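You operate a simulated robot arm through the tools that you are given. There is no shell and no other tool. Be economical: measure what you need, move in short steps, check, and stop when the job is done.

The job below is to be done with a simulated robot arm. You get a single attempt, and the scene is never put back.

TASK
Take the green nozzle from the top of the tinting bench and leave it on the orange board.
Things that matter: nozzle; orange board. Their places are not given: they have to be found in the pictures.

It is judged by the outcome, as a careful person would: the job done as asked, and still so three seconds after it is handed in. It fails if anything else is knocked over, pushed out of place, dropped, spilled or broken.

THE ROBOT
A 7-joint arm with a two-finger parallel gripper, fixed in place. Base frame: the origin is at the foot of the arm, x ahead of it, y to its left, z up; the work surface is at about z = 0. Lengths are in m, angles in degrees, forces in N, time in s.
With the tool pointing down near the work surface it reaches from about 0.24 to 0.62 m from the base axis. Its first joint turns from -66.0 to 66.0 degrees. Payload 2.6 kg.
Tool frame: the origin (TCP) lies between the finger pads and is the grasp point; the fingertips stand 0.03 m ahead of it; z points along the fingers, y is the line along which they close. Largest opening 0.094 m; finger width 0.028, thickness 0.01; the body of the gripper, 0.05 by 0.096 m, starts 0.055 m behind the TCP.
Orientation is that of the tool frame in the base frame, as [roll, pitch, yaw] about the fixed x, y, z axes, in that order (R = Rz(yaw) Ry(pitch) Rx(roll)). With the fingers straight down and closing along the base's y, the tool's x points along the base's -x, its y along +y and its z along -z.

THE INTERFACE
- The arm moves only by the tool servo_tool. Its argument "deltas" is a list of rows, each a list of 7 numbers: the shift along the tool's x, y, z in m, then the turn, a rotation vector about the tool's x, y, z in rad, then the gripper command, from -1 (shut) to 1 (fully open), values between in proportion. In form: [[x, y, z, rx, ry, rz, jaw], ...]. A call has 1 to 20 rows; each row is the pose to reach, as a shift and turn from the pose commanded when the call began, along the tool's axes at that moment. Rows are played at 5 a second. More than 0.05 m and 8.6 degrees between two rows, or a gripper value outside its range, and nothing of the call is played. A pose out of reach is approached as far as the arm can. The call stops where the force on the tool passes 40 N (or 10 N more than at its start, if that is more) or the arm is blocked; 0.2 s more then pass. The fingers move at their own pace (about 0.072 m/s each) and stop on an object; they squeeze with about 36 N. The grip force told is the motor's: it shows also when the fingers shut on nothing. Time passes only in rows, and 0.2 s behind the last, so rows that repeat a pose let the fingers close. It gives the time, the measured TCP pose, the force on the tool (base axes), the opening and the grip force at its end, in the units of the frame above (readings bear some noise).
- Cameras (640 x 400 px; columns grow to the right, rows downward): "scene" is fixed at [0.0282, 0.4249, 0.5634]; the picture's right is [-0.85, -0.53, 0.00], its down [-0.31, 0.49, -0.81] and it looks along [0.43, -0.69, -0.58] (base axes); focal length 274 px, centre (320, 200). "wrist" rides on the gripper at [-0.037, 0, -0.058] in the tool frame; the picture's right is [0.00, -1.00, 0.00], its down [0.97, 0.00, -0.24] and it looks along [0.24, 0.00, 0.97] (tool axes); focal length 218 px, centre (320, 200).
- grab_frame(camera): a new picture of that camera. No time passes.
- measure_at(camera, pixels): for up to 12 pixels [column, row] of the newest picture of that camera ("zoom" is the newest enlarged one), the place [x, y, z] in the base frame of the surface seen there, good to about 0.002 m. No time passes.
- close_up(camera, box): a new picture of the part [left, top, right, bottom] of that camera's present view, enlarged. No time passes.
- sign_off(): hands the job in; it is judged then, once.

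Work in short steps. Measure before you move; look again where a grasp or a placing could have gone wrong, and mend it. You have 60 turns and 30 pictures in all, those below and enlarged ones among them. Open the gripper and draw the arm clear of the work before you hand the job in, unless the task says otherwise; then end with one line.

The tools are called after "Emit:" as a command line: name --pt "numbers of a row" for each row, then --argument value for the rest, lists and objects as JSON in quotes. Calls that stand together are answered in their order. servo_tool: Moves the arm, as the interface text tells. Its arguments: {"type":"object","properties":{"deltas":{"type":"array"}},"required":["deltas"]} The other tools are called the same way: grab_frame (camera) takes a picture; measure_at (camera, pixels) gives the place of the surface under pixels of a picture; close_up (camera, box) takes an enlarged picture of a part of a camera's view; sign_off () hands the job in.

At the start:

```text
t: 0.0
tool_pos: [0.2728, -0.2832, 0.2906]
ee_rot: [180.0, 0.0, -180.0]
contact_force: [0.6, 0.4, -0.3]
grip_width: 0.0937
finger_force: 0.0
```

scene: 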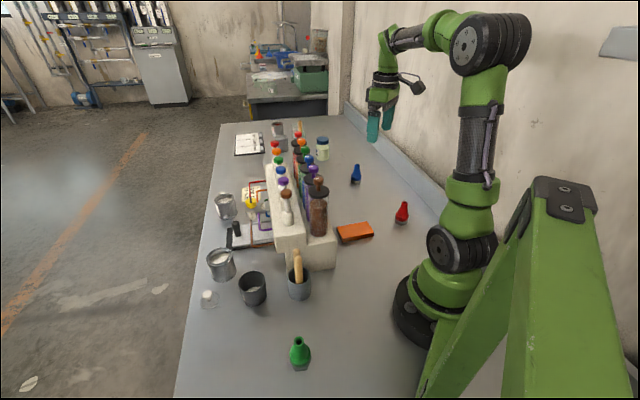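
wrist: 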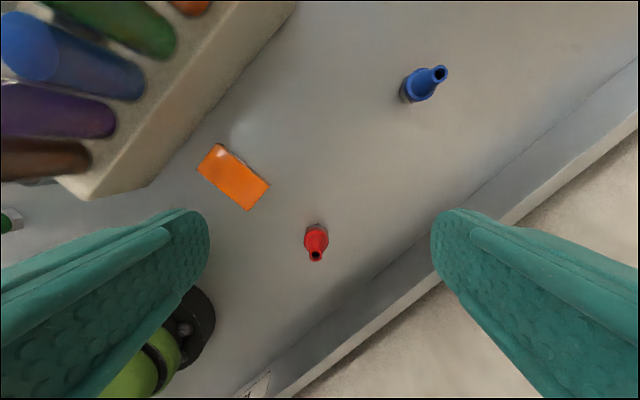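

The green nozzle is at about (299,352) in the scene picture, and the orange board at (354,232). I'll enlarge and measure both.

Emit:
close_up --camera "scene" --box '[220, 200, 420, 400]'

Emit:
measure_at --camera "scene" --pixels '[[299, 341], [299, 352], [300, 364], [290, 354], [310, 352], [337, 229], [368, 223], [373, 234], [342, 240], [355, 231], [330, 350], [298, 255]]'

Emit:
measure_at --camera "wrist" --pixels '[[217, 146], [268, 185], [249, 209], [199, 169], [233, 178], [315, 256], [316, 235], [12, 220]]'

```text
2.00 times, centred on (320, 300) of scene
```

zoom: 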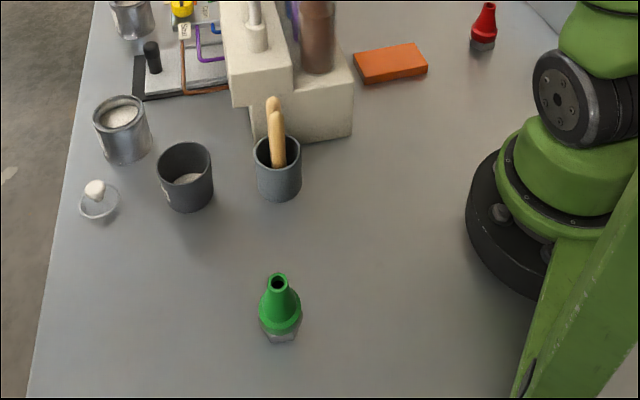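

```text
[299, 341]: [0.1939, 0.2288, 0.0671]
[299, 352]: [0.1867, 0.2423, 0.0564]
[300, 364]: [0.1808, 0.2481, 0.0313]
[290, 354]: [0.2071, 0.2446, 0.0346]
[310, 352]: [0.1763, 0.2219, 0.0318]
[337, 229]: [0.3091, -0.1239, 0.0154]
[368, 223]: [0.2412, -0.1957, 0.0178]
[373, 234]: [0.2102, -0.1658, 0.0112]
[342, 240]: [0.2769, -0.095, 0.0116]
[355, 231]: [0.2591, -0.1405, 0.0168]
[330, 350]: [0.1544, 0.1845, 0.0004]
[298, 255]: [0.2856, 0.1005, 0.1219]
```

```text
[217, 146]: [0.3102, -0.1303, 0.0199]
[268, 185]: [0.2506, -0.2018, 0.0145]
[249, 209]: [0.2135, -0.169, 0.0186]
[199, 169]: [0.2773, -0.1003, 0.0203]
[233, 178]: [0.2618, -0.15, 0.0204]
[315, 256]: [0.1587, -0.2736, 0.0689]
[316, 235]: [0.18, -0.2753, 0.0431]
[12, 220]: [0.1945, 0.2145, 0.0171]
```

The nozzle is near (0.187, 0.235), about 0.07 tall, and the board's centre is near (0.262, -0.15) with its top at z≈0.02. Before crossing, I'll measure the rack, bottles and brush cup in between.

Emit:
measure_at --camera "scene" --pixels '[[318, 182], [319, 230], [286, 194], [287, 225], [322, 262], [296, 254], [299, 295], [298, 136], [312, 170], [336, 264], [303, 150], [253, 275]]'

Emit:
measure_at --camera "zoom" --pixels '[[278, 276], [278, 300], [261, 320], [299, 320], [268, 338], [298, 334], [280, 318], [280, 340], [272, 99], [258, 145], [300, 150], [278, 198]]'

```text
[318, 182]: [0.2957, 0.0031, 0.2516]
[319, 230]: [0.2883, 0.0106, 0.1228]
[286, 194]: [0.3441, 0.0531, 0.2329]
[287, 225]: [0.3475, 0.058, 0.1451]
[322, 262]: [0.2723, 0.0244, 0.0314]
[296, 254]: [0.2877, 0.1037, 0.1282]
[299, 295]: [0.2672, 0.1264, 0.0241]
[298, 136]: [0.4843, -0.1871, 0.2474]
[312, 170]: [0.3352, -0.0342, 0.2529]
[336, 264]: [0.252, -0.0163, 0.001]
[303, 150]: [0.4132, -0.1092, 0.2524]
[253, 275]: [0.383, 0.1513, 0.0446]
```

```text
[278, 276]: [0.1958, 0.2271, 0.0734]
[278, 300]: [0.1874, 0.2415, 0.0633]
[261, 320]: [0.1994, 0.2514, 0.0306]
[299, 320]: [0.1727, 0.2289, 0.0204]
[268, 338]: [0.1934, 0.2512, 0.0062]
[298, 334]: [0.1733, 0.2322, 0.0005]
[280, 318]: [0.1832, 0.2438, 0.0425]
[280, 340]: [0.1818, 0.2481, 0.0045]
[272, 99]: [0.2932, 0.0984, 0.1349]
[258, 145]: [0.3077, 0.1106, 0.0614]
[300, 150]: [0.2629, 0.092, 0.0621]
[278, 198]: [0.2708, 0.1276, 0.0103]
```

The bottles reach about z=0.255, so I'll raise the TCP to z≈0.38, cross at that height with the jaws open, and stop above the nozzle.

Emit:
servo_tool --pt "0 0 -0.04 0 0 0 1" --pt "0 0 -0.08 0 0 0 1" --pt "0 0 -0.09 0 0 0 1" --pt "0 0.04 -0.09 0 0 0 1" --pt "0 0.08 -0.09 0 0 0 1" --pt "0 0.12 -0.09 0 0 0 1" --pt "0 0.16 -0.09 0 0 0 1" --pt "0 0.2 -0.09 0 0 0 1" --pt "0 0.24 -0.09 0 0 0 1" --pt "0 0.28 -0.09 0 0 0 1" --pt "0.005 0.32 -0.09 0 0 0 1" --pt "0.02 0.36 -0.09 0 0 0 1" --pt "0.035 0.4 -0.09 0 0 0 1" --pt "0.05 0.44 -0.09 0 0 0 1" --pt "0.07 0.48 -0.09 0 0 0 1" --pt "0.082 0.518 -0.09 0 0 0 1" --pt "0.082 0.518 -0.09 0 0 0 1"

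Emit:
grab_frame --camera "wrist"

```text
t: 3.6
tool_pos: [0.1905, 0.2368, 0.3768]
ee_rot: [180.0, 0.0, 180.0]
contact_force: [-0.5, 0.5, 0.1]
grip_width: 0.0941
finger_force: 0.2
```

```text
26 pictures are left
```

wrist: 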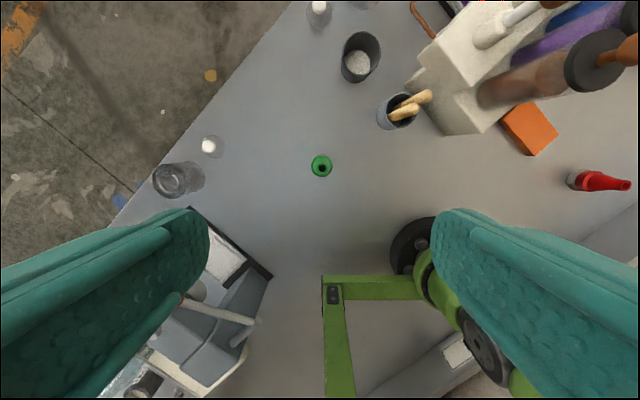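

I'm above the nozzle, which shows at (322,166). Some items near it were hidden from the scene camera: a scale at (225,270), a glass at (178,180) and a green frame. I'll measure them along with the nozzle.

Emit:
close_up --camera "wrist" --box '[270, 130, 370, 200]'

Emit:
measure_at --camera "wrist" --pixels '[[322, 168], [312, 166], [332, 166], [322, 155], [322, 177], [215, 228], [270, 276], [240, 250], [205, 180], [335, 280], [332, 300], [190, 205]]'

```text
5.71 times, centred on (320, 165) of wrist
```

zoom: 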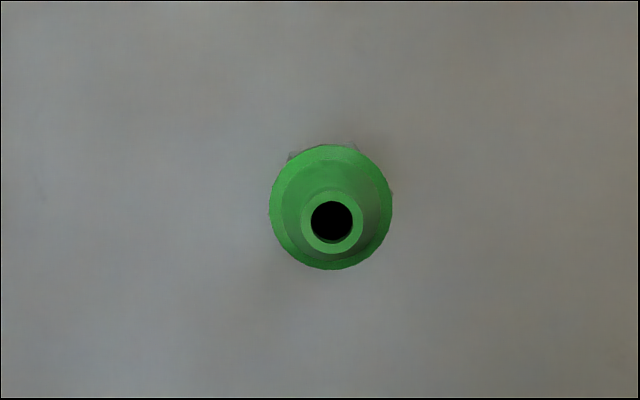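

```text
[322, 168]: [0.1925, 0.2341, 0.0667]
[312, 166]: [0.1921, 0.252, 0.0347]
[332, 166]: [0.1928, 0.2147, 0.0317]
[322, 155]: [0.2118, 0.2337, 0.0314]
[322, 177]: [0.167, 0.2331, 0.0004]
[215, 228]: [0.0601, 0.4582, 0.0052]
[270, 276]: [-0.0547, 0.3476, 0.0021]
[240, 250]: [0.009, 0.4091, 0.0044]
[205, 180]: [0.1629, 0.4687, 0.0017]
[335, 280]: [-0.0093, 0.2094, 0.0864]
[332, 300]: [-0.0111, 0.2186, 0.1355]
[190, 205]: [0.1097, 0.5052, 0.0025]
```

The nozzle's axis is at about (0.192, 0.2335). Its widest rim, 0.037 across, is at z≈0.03, and everything else is at least 0.15 m away. I'll go most of the way down, then read the pose.

Emit:
servo_tool --pt "-0.001 -0.002 0.04 0 0 0 1" --pt "-0.001 -0.002 0.08 0 0 0 1" --pt "-0.001 -0.002 0.12 0 0 0 1" --pt "-0.001 -0.002 0.16 0 0 0 1" --pt "-0.001 -0.002 0.2 0 0 0 1" --pt "-0.001 -0.002 0.23 0 0 0 1" --pt "-0.001 -0.002 0.25 0 0 0 1" --pt "-0.001 -0.002 0.25 0 0 0 1"

Emit:
grab_frame --camera "wrist"

Emit:
measure_at --camera "wrist" --pixels '[[320, 200], [300, 200], [340, 200], [320, 180], [320, 220]]'

```text
t: 5.4
tool_pos: [0.1906, 0.2337, 0.1302]
ee_rot: [-180.0, 0.0, -180.0]
contact_force: [0.1, 0.6, 0.0]
grip_width: 0.094
finger_force: 0.0
```

```text
24 pictures are left
```

wrist: 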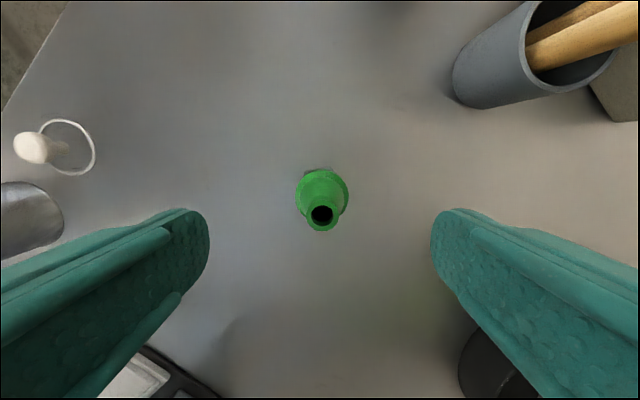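

```text
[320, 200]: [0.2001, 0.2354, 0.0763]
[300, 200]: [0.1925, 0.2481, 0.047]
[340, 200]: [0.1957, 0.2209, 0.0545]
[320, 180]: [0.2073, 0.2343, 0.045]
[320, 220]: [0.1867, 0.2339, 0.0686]
```

The nozzle is centred between the jaws and about 0.076 tall, so the palm will clear it. I'll lower to TCP z≈0.035 and close.

Emit:
servo_tool --pt "-0.001 0 0.04 0 0 0 1" --pt "-0.001 0 0.075 0 0 0 1" --pt "-0.001 0 0.096 0 0 0 1" --pt "-0.001 0 0.096 0 0 0 1" --pt "-0.001 0 0.096 0 0 0 0.3" --pt "-0.001 0 0.096 0 0 0 -0.2" --pt "-0.001 0 0.096 0 0 0 -1" --pt "-0.001 0 0.096 0 0 0 -1" --pt "-0.001 0 0.096 0 0 0 -1"

Emit:
grab_frame --camera "wrist"

```text
t: 7.4
tool_pos: [0.1884, 0.235, 0.0343]
ee_rot: [-179.9, 0.1, -180.0]
contact_force: [0.2, -0.4, 0.5]
grip_width: 0.0409
finger_force: 35.8
```

```text
23 pictures are left
```

wrist: 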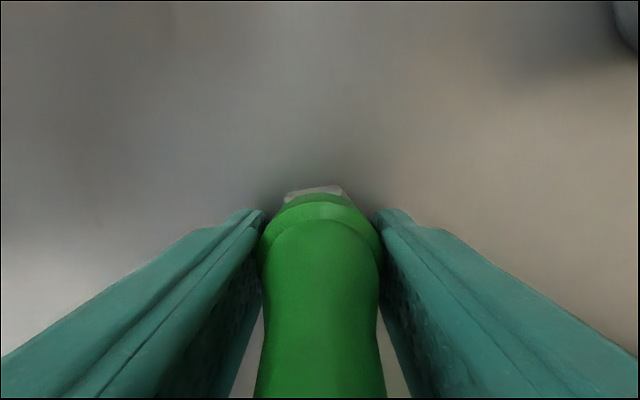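

The grip stopped at 0.041 m with 36 N, so the rim is held. I'll lift 0.08 and check from both cameras.

Emit:
servo_tool --pt "0 0 -0.01 0 0 0 -1" --pt "0 0 -0.04 0 0 0 -1" --pt "0 0 -0.08 0 0 0 -1" --pt "0 0 -0.08 0 0 0 -1"

Emit:
grab_frame --camera "wrist"

Emit:
close_up --camera "scene" --box '[220, 250, 380, 400]'

```text
t: 8.4
tool_pos: [0.1918, 0.2322, 0.1142]
ee_rot: [-180.0, 0.0, -180.0]
contact_force: [-0.1, -0.2, -0.1]
grip_width: 0.0408
finger_force: 36.1
```

```text
22 pictures are left
```

wrist: 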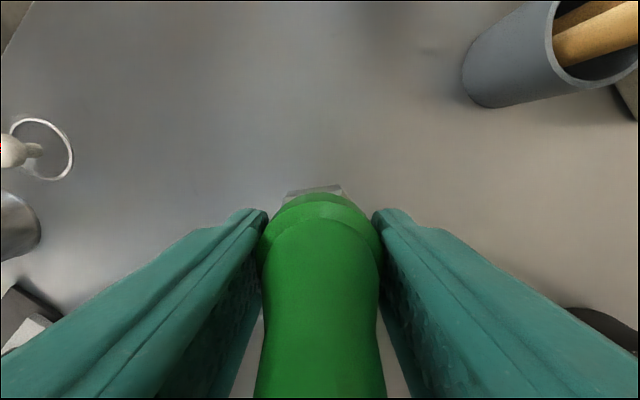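

```text
2.67 times, centred on (300, 325) of scene
```

zoom: 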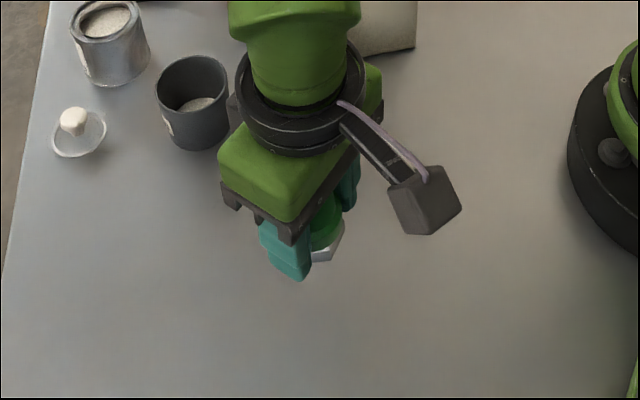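

The nozzle is held upright and nothing else has moved. I'll rise to z≈0.38 and cross back along the same way to above the board at (0.262, -0.149).

Emit:
servo_tool --pt "0 0 -0.04 0 0 0 -1" --pt "0 0 -0.085 0 0 0 -1" --pt "0 0 -0.13 0 0 0 -1" --pt "0 0 -0.175 0 0 0 -1" --pt "0 0 -0.22 0 0 0 -1" --pt "0 0 -0.266 0 0 0 -1" --pt "-0.012 -0.036 -0.266 0 0 0 -1" --pt "-0.03 -0.072 -0.266 0 0 0 -1" --pt "-0.045 -0.11 -0.266 0 0 0 -1" --pt "-0.06 -0.15 -0.266 0 0 0 -1" --pt "-0.075 -0.19 -0.266 0 0 0 -1" --pt "-0.08 -0.23 -0.266 0 0 0 -1" --pt "-0.08 -0.27 -0.266 0 0 0 -1" --pt "-0.078 -0.31 -0.266 0 0 0 -1" --pt "-0.075 -0.35 -0.266 0 0 0 -1" --pt "-0.071 -0.382 -0.266 0 0 0 -1" --pt "-0.071 -0.382 -0.266 0 0 0 -1"

Emit:
grab_frame --camera "wrist"

Emit:
grab_frame --camera "scene"

```text
t: 12.0
tool_pos: [0.2615, -0.1499, 0.3808]
ee_rot: [-180.0, -0.1, 180.0]
contact_force: [-0.1, 0.0, -1.1]
grip_width: 0.0415
finger_force: 35.8
```

```text
20 pictures are left
```

wrist: 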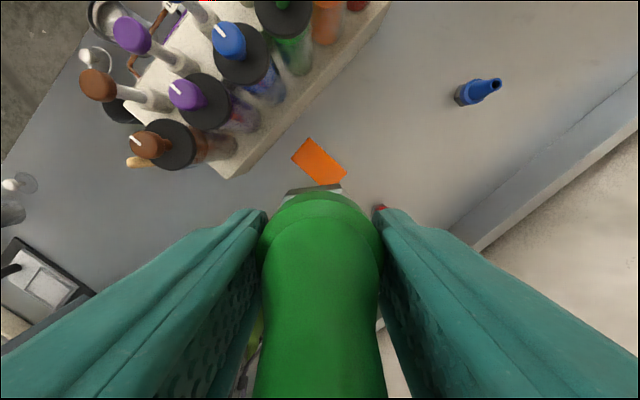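

```text
19 pictures are left
```

scene: 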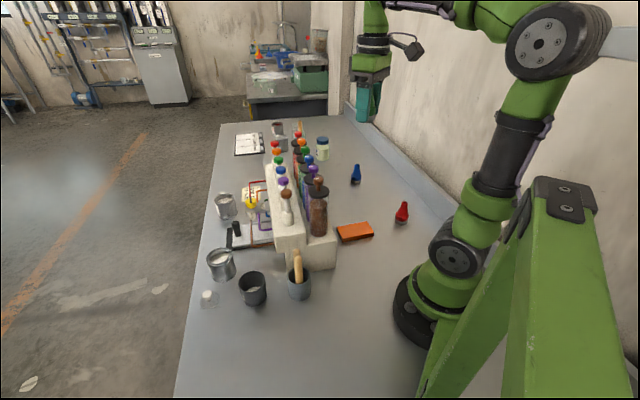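

The nozzle is still held. Before lowering, I'll measure the nearest rack edges and bottle caps, and the board corners.

Emit:
measure_at --camera "wrist" --pixels '[[225, 175], [250, 165], [310, 95], [190, 158], [230, 115], [295, 25], [235, 140], [310, 138], [291, 158], [347, 172], [381, 208], [280, 90]]'

```text
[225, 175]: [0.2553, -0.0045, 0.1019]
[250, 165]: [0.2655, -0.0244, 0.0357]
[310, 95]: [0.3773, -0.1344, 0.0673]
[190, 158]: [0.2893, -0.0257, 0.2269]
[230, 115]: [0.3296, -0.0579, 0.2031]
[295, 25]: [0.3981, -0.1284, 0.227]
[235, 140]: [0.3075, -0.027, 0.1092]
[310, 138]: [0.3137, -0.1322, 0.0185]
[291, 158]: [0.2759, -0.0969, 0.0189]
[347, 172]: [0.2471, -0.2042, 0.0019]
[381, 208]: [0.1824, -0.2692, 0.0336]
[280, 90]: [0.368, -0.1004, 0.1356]
```

The nearest cap edge is about 0.07 m from where the gripper will be, so the descent is clear. I'll lower until the nozzle is about 2 cm above the board, then look.

Emit:
servo_tool --pt "0 0 0.045 0 0 0 -1" --pt "0 0 0.09 0 0 0 -1" --pt "0 0 0.135 0 0 0 -1" --pt "0 0 0.18 0 0 0 -1" --pt "0 0 0.22 0 0 0 -1" --pt "0 0 0.26 0 0 0 -1" --pt "0 0 0.29 0 0 0 -1" --pt "0 0 0.305 0 0 0 -1" --pt "0 0 0.305 0 0 0 -1"

Emit:
grab_frame --camera "wrist"

Emit:
close_up --camera "scene" --box '[290, 150, 430, 270]'

```text
t: 14.0
tool_pos: [0.2639, -0.1462, 0.0769]
ee_rot: [179.9, 0.0, -180.0]
contact_force: [-0.5, 0.3, -0.1]
grip_width: 0.0409
finger_force: 36.4
```

```text
18 pictures are left
```

wrist: 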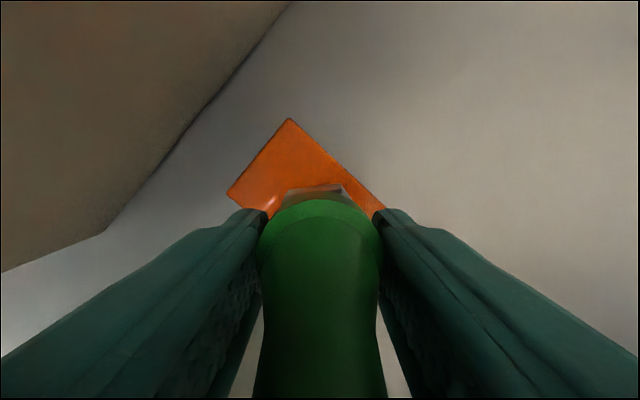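

```text
3.33 times, centred on (360, 210) of scene
```

zoom: 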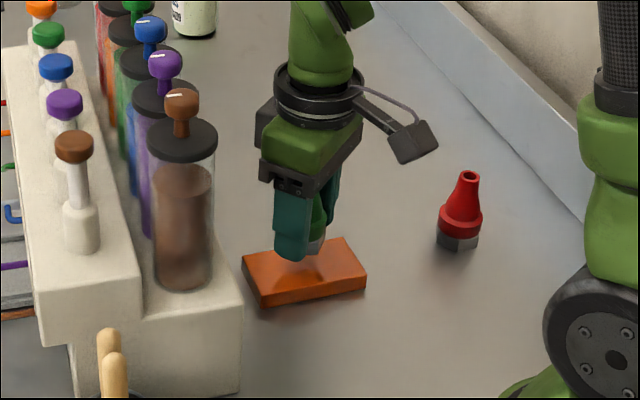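

The nozzle hangs over the board. I'll check the board's visible corners once more to centre it.

Emit:
measure_at --camera "wrist" --pixels '[[289, 122], [232, 193], [375, 205], [335, 157], [258, 158], [310, 160]]'

Emit:
measure_at --camera "zoom" --pixels '[[246, 254], [346, 241], [365, 276], [262, 295], [312, 285]]'

```text
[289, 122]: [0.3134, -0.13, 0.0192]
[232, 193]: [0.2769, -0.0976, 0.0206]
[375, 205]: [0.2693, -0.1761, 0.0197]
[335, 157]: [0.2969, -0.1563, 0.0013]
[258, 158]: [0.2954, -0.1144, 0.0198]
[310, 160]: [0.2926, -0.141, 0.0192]
```

```text
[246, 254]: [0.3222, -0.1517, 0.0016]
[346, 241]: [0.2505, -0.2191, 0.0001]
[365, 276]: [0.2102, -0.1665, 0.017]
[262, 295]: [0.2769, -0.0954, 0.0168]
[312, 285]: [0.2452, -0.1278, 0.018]
```

The board's centre works out at (0.2625, -0.149), directly under the nozzle. I'll lower slowly to TCP z≈0.055 and read the force.

Emit:
servo_tool --pt "0 0 0.008 0 0 0 -1" --pt "0 0 0.014 0 0 0 -1" --pt "0 0 0.018 0 0 0 -1" --pt "0 0 0.02 0 0 0 -1" --pt "0 0 0.0205 0 0 0 -1" --pt "0 0 0.0205 0 0 0 -1"

Emit:
close_up --camera "scene" --box '[320, 190, 400, 250]'

```text
t: 15.4
tool_pos: [0.2642, -0.1486, 0.0551]
ee_rot: [179.9, 0.0, -180.0]
contact_force: [0.0, 0.4, -0.9]
grip_width: 0.0409
finger_force: 36.0
```

```text
6.67 times, centred on (360, 220) of scene
```

zoom: 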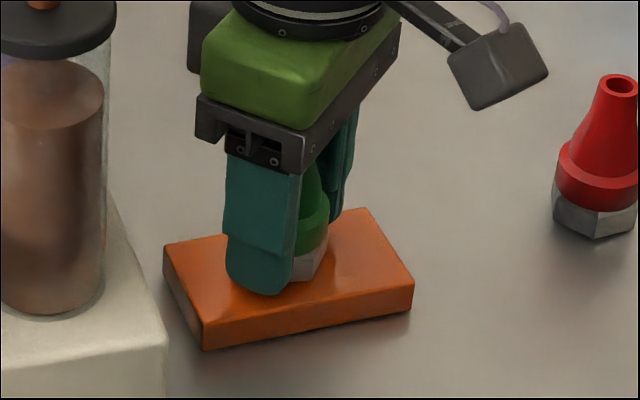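

There's no contact force yet and the nut is just above the board. I'll lower in half-millimetre steps until it touches.

Emit:
servo_tool --pt "0 0 0.0005 0 0 0 -1" --pt "0 0 0.001 0 0 0 -1" --pt "0 0 0.0015 0 0 0 -1" --pt "0 0 0.0015 0 0 0 -1"

```text
t: 16.4
tool_pos: [0.2626, -0.1484, 0.0524]
ee_rot: [179.9, 0.1, -179.9]
contact_force: [0.8, 0.0, -1.0]
grip_width: 0.0412
finger_force: 36.1
```

The force is still about 1 N, within the noise. I'll go down another millimetre or so and watch for it to rise.

Emit:
servo_tool --pt "0 0 0.0005 0 0 0 -1" --pt "0 0 0.001 0 0 0 -1" --pt "0 0 0.001 0 0 0 -1"

Emit:
close_up --camera "scene" --box '[335, 205, 385, 245]'

```text
t: 17.2
tool_pos: [0.2646, -0.1484, 0.0503]
ee_rot: [-180.0, 0.0, -180.0]
contact_force: [-1.9, 1.5, 5.7]
grip_width: 0.0411
finger_force: 36.3
```

```text
10.00 times, centred on (360, 225) of scene
```

zoom: 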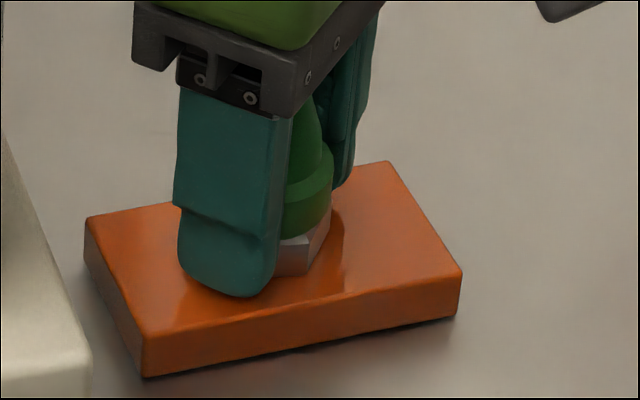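

The force has risen to 5.7 N upward, so the nozzle is resting on the board. I'll open the jaws gently part way without moving the arm, then rise straight up.

Emit:
servo_tool --pt "0 0 0 0 0 0 0.0" --pt "0 0 0 0 0 0 0.4" --pt "0 0 0 0 0 0 0.6" --pt "0 0 0 0 0 0 0.6" --pt "0 0 -0.02 0 0 0 0.6" --pt "0 0 -0.05 0 0 0 0.6" --pt "0 0 -0.09 0 0 0 0.6" --pt "0 0 -0.13 0 0 0 0.6" --pt "0 0 -0.17 0 0 0 0.6" --pt "0 0 -0.21 0 0 0 0.6" --pt "0 0 -0.25 0 0 0 0.6" --pt "0 0 -0.25 0 0 0 0.6"

Emit:
grab_frame --camera "wrist"

Emit:
close_up --camera "scene" --box '[290, 150, 430, 270]'

```text
t: 19.8
tool_pos: [0.2651, -0.1468, 0.2977]
ee_rot: [180.0, 0.0, 180.0]
contact_force: [-0.9, -0.2, -0.4]
grip_width: 0.0752
finger_force: 0.1
```

```text
14 pictures are left
```

wrist: 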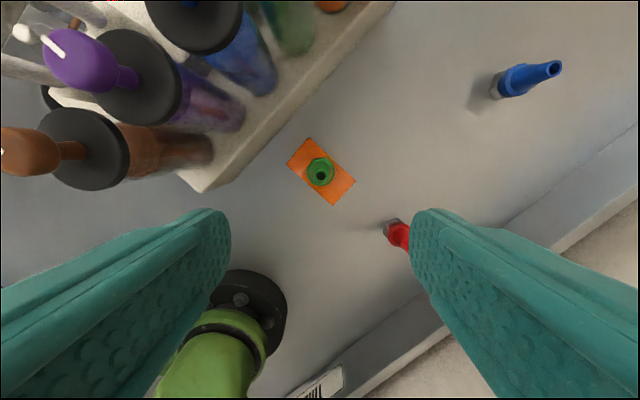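

```text
3.33 times, centred on (360, 210) of scene
```

zoom: 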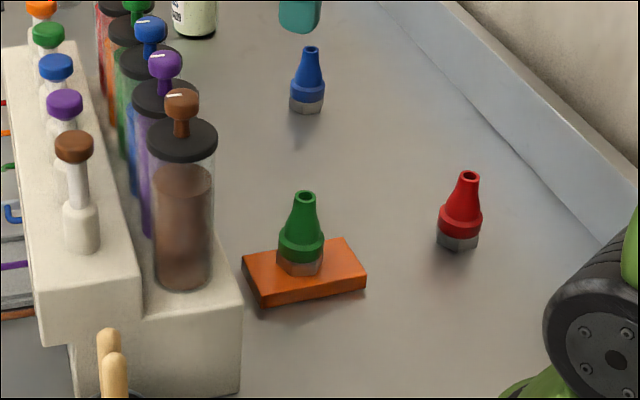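

The green nozzle stands upright in the middle of the orange board, nothing else has moved, and the arm is clear at z≈0.30. I'm handing it in.

Emit:
sign_off

```text
The job is handed in.
```

The green nozzle is standing upright on the orange board, the gripper is open and clear of the work, and nothing else was disturbed.
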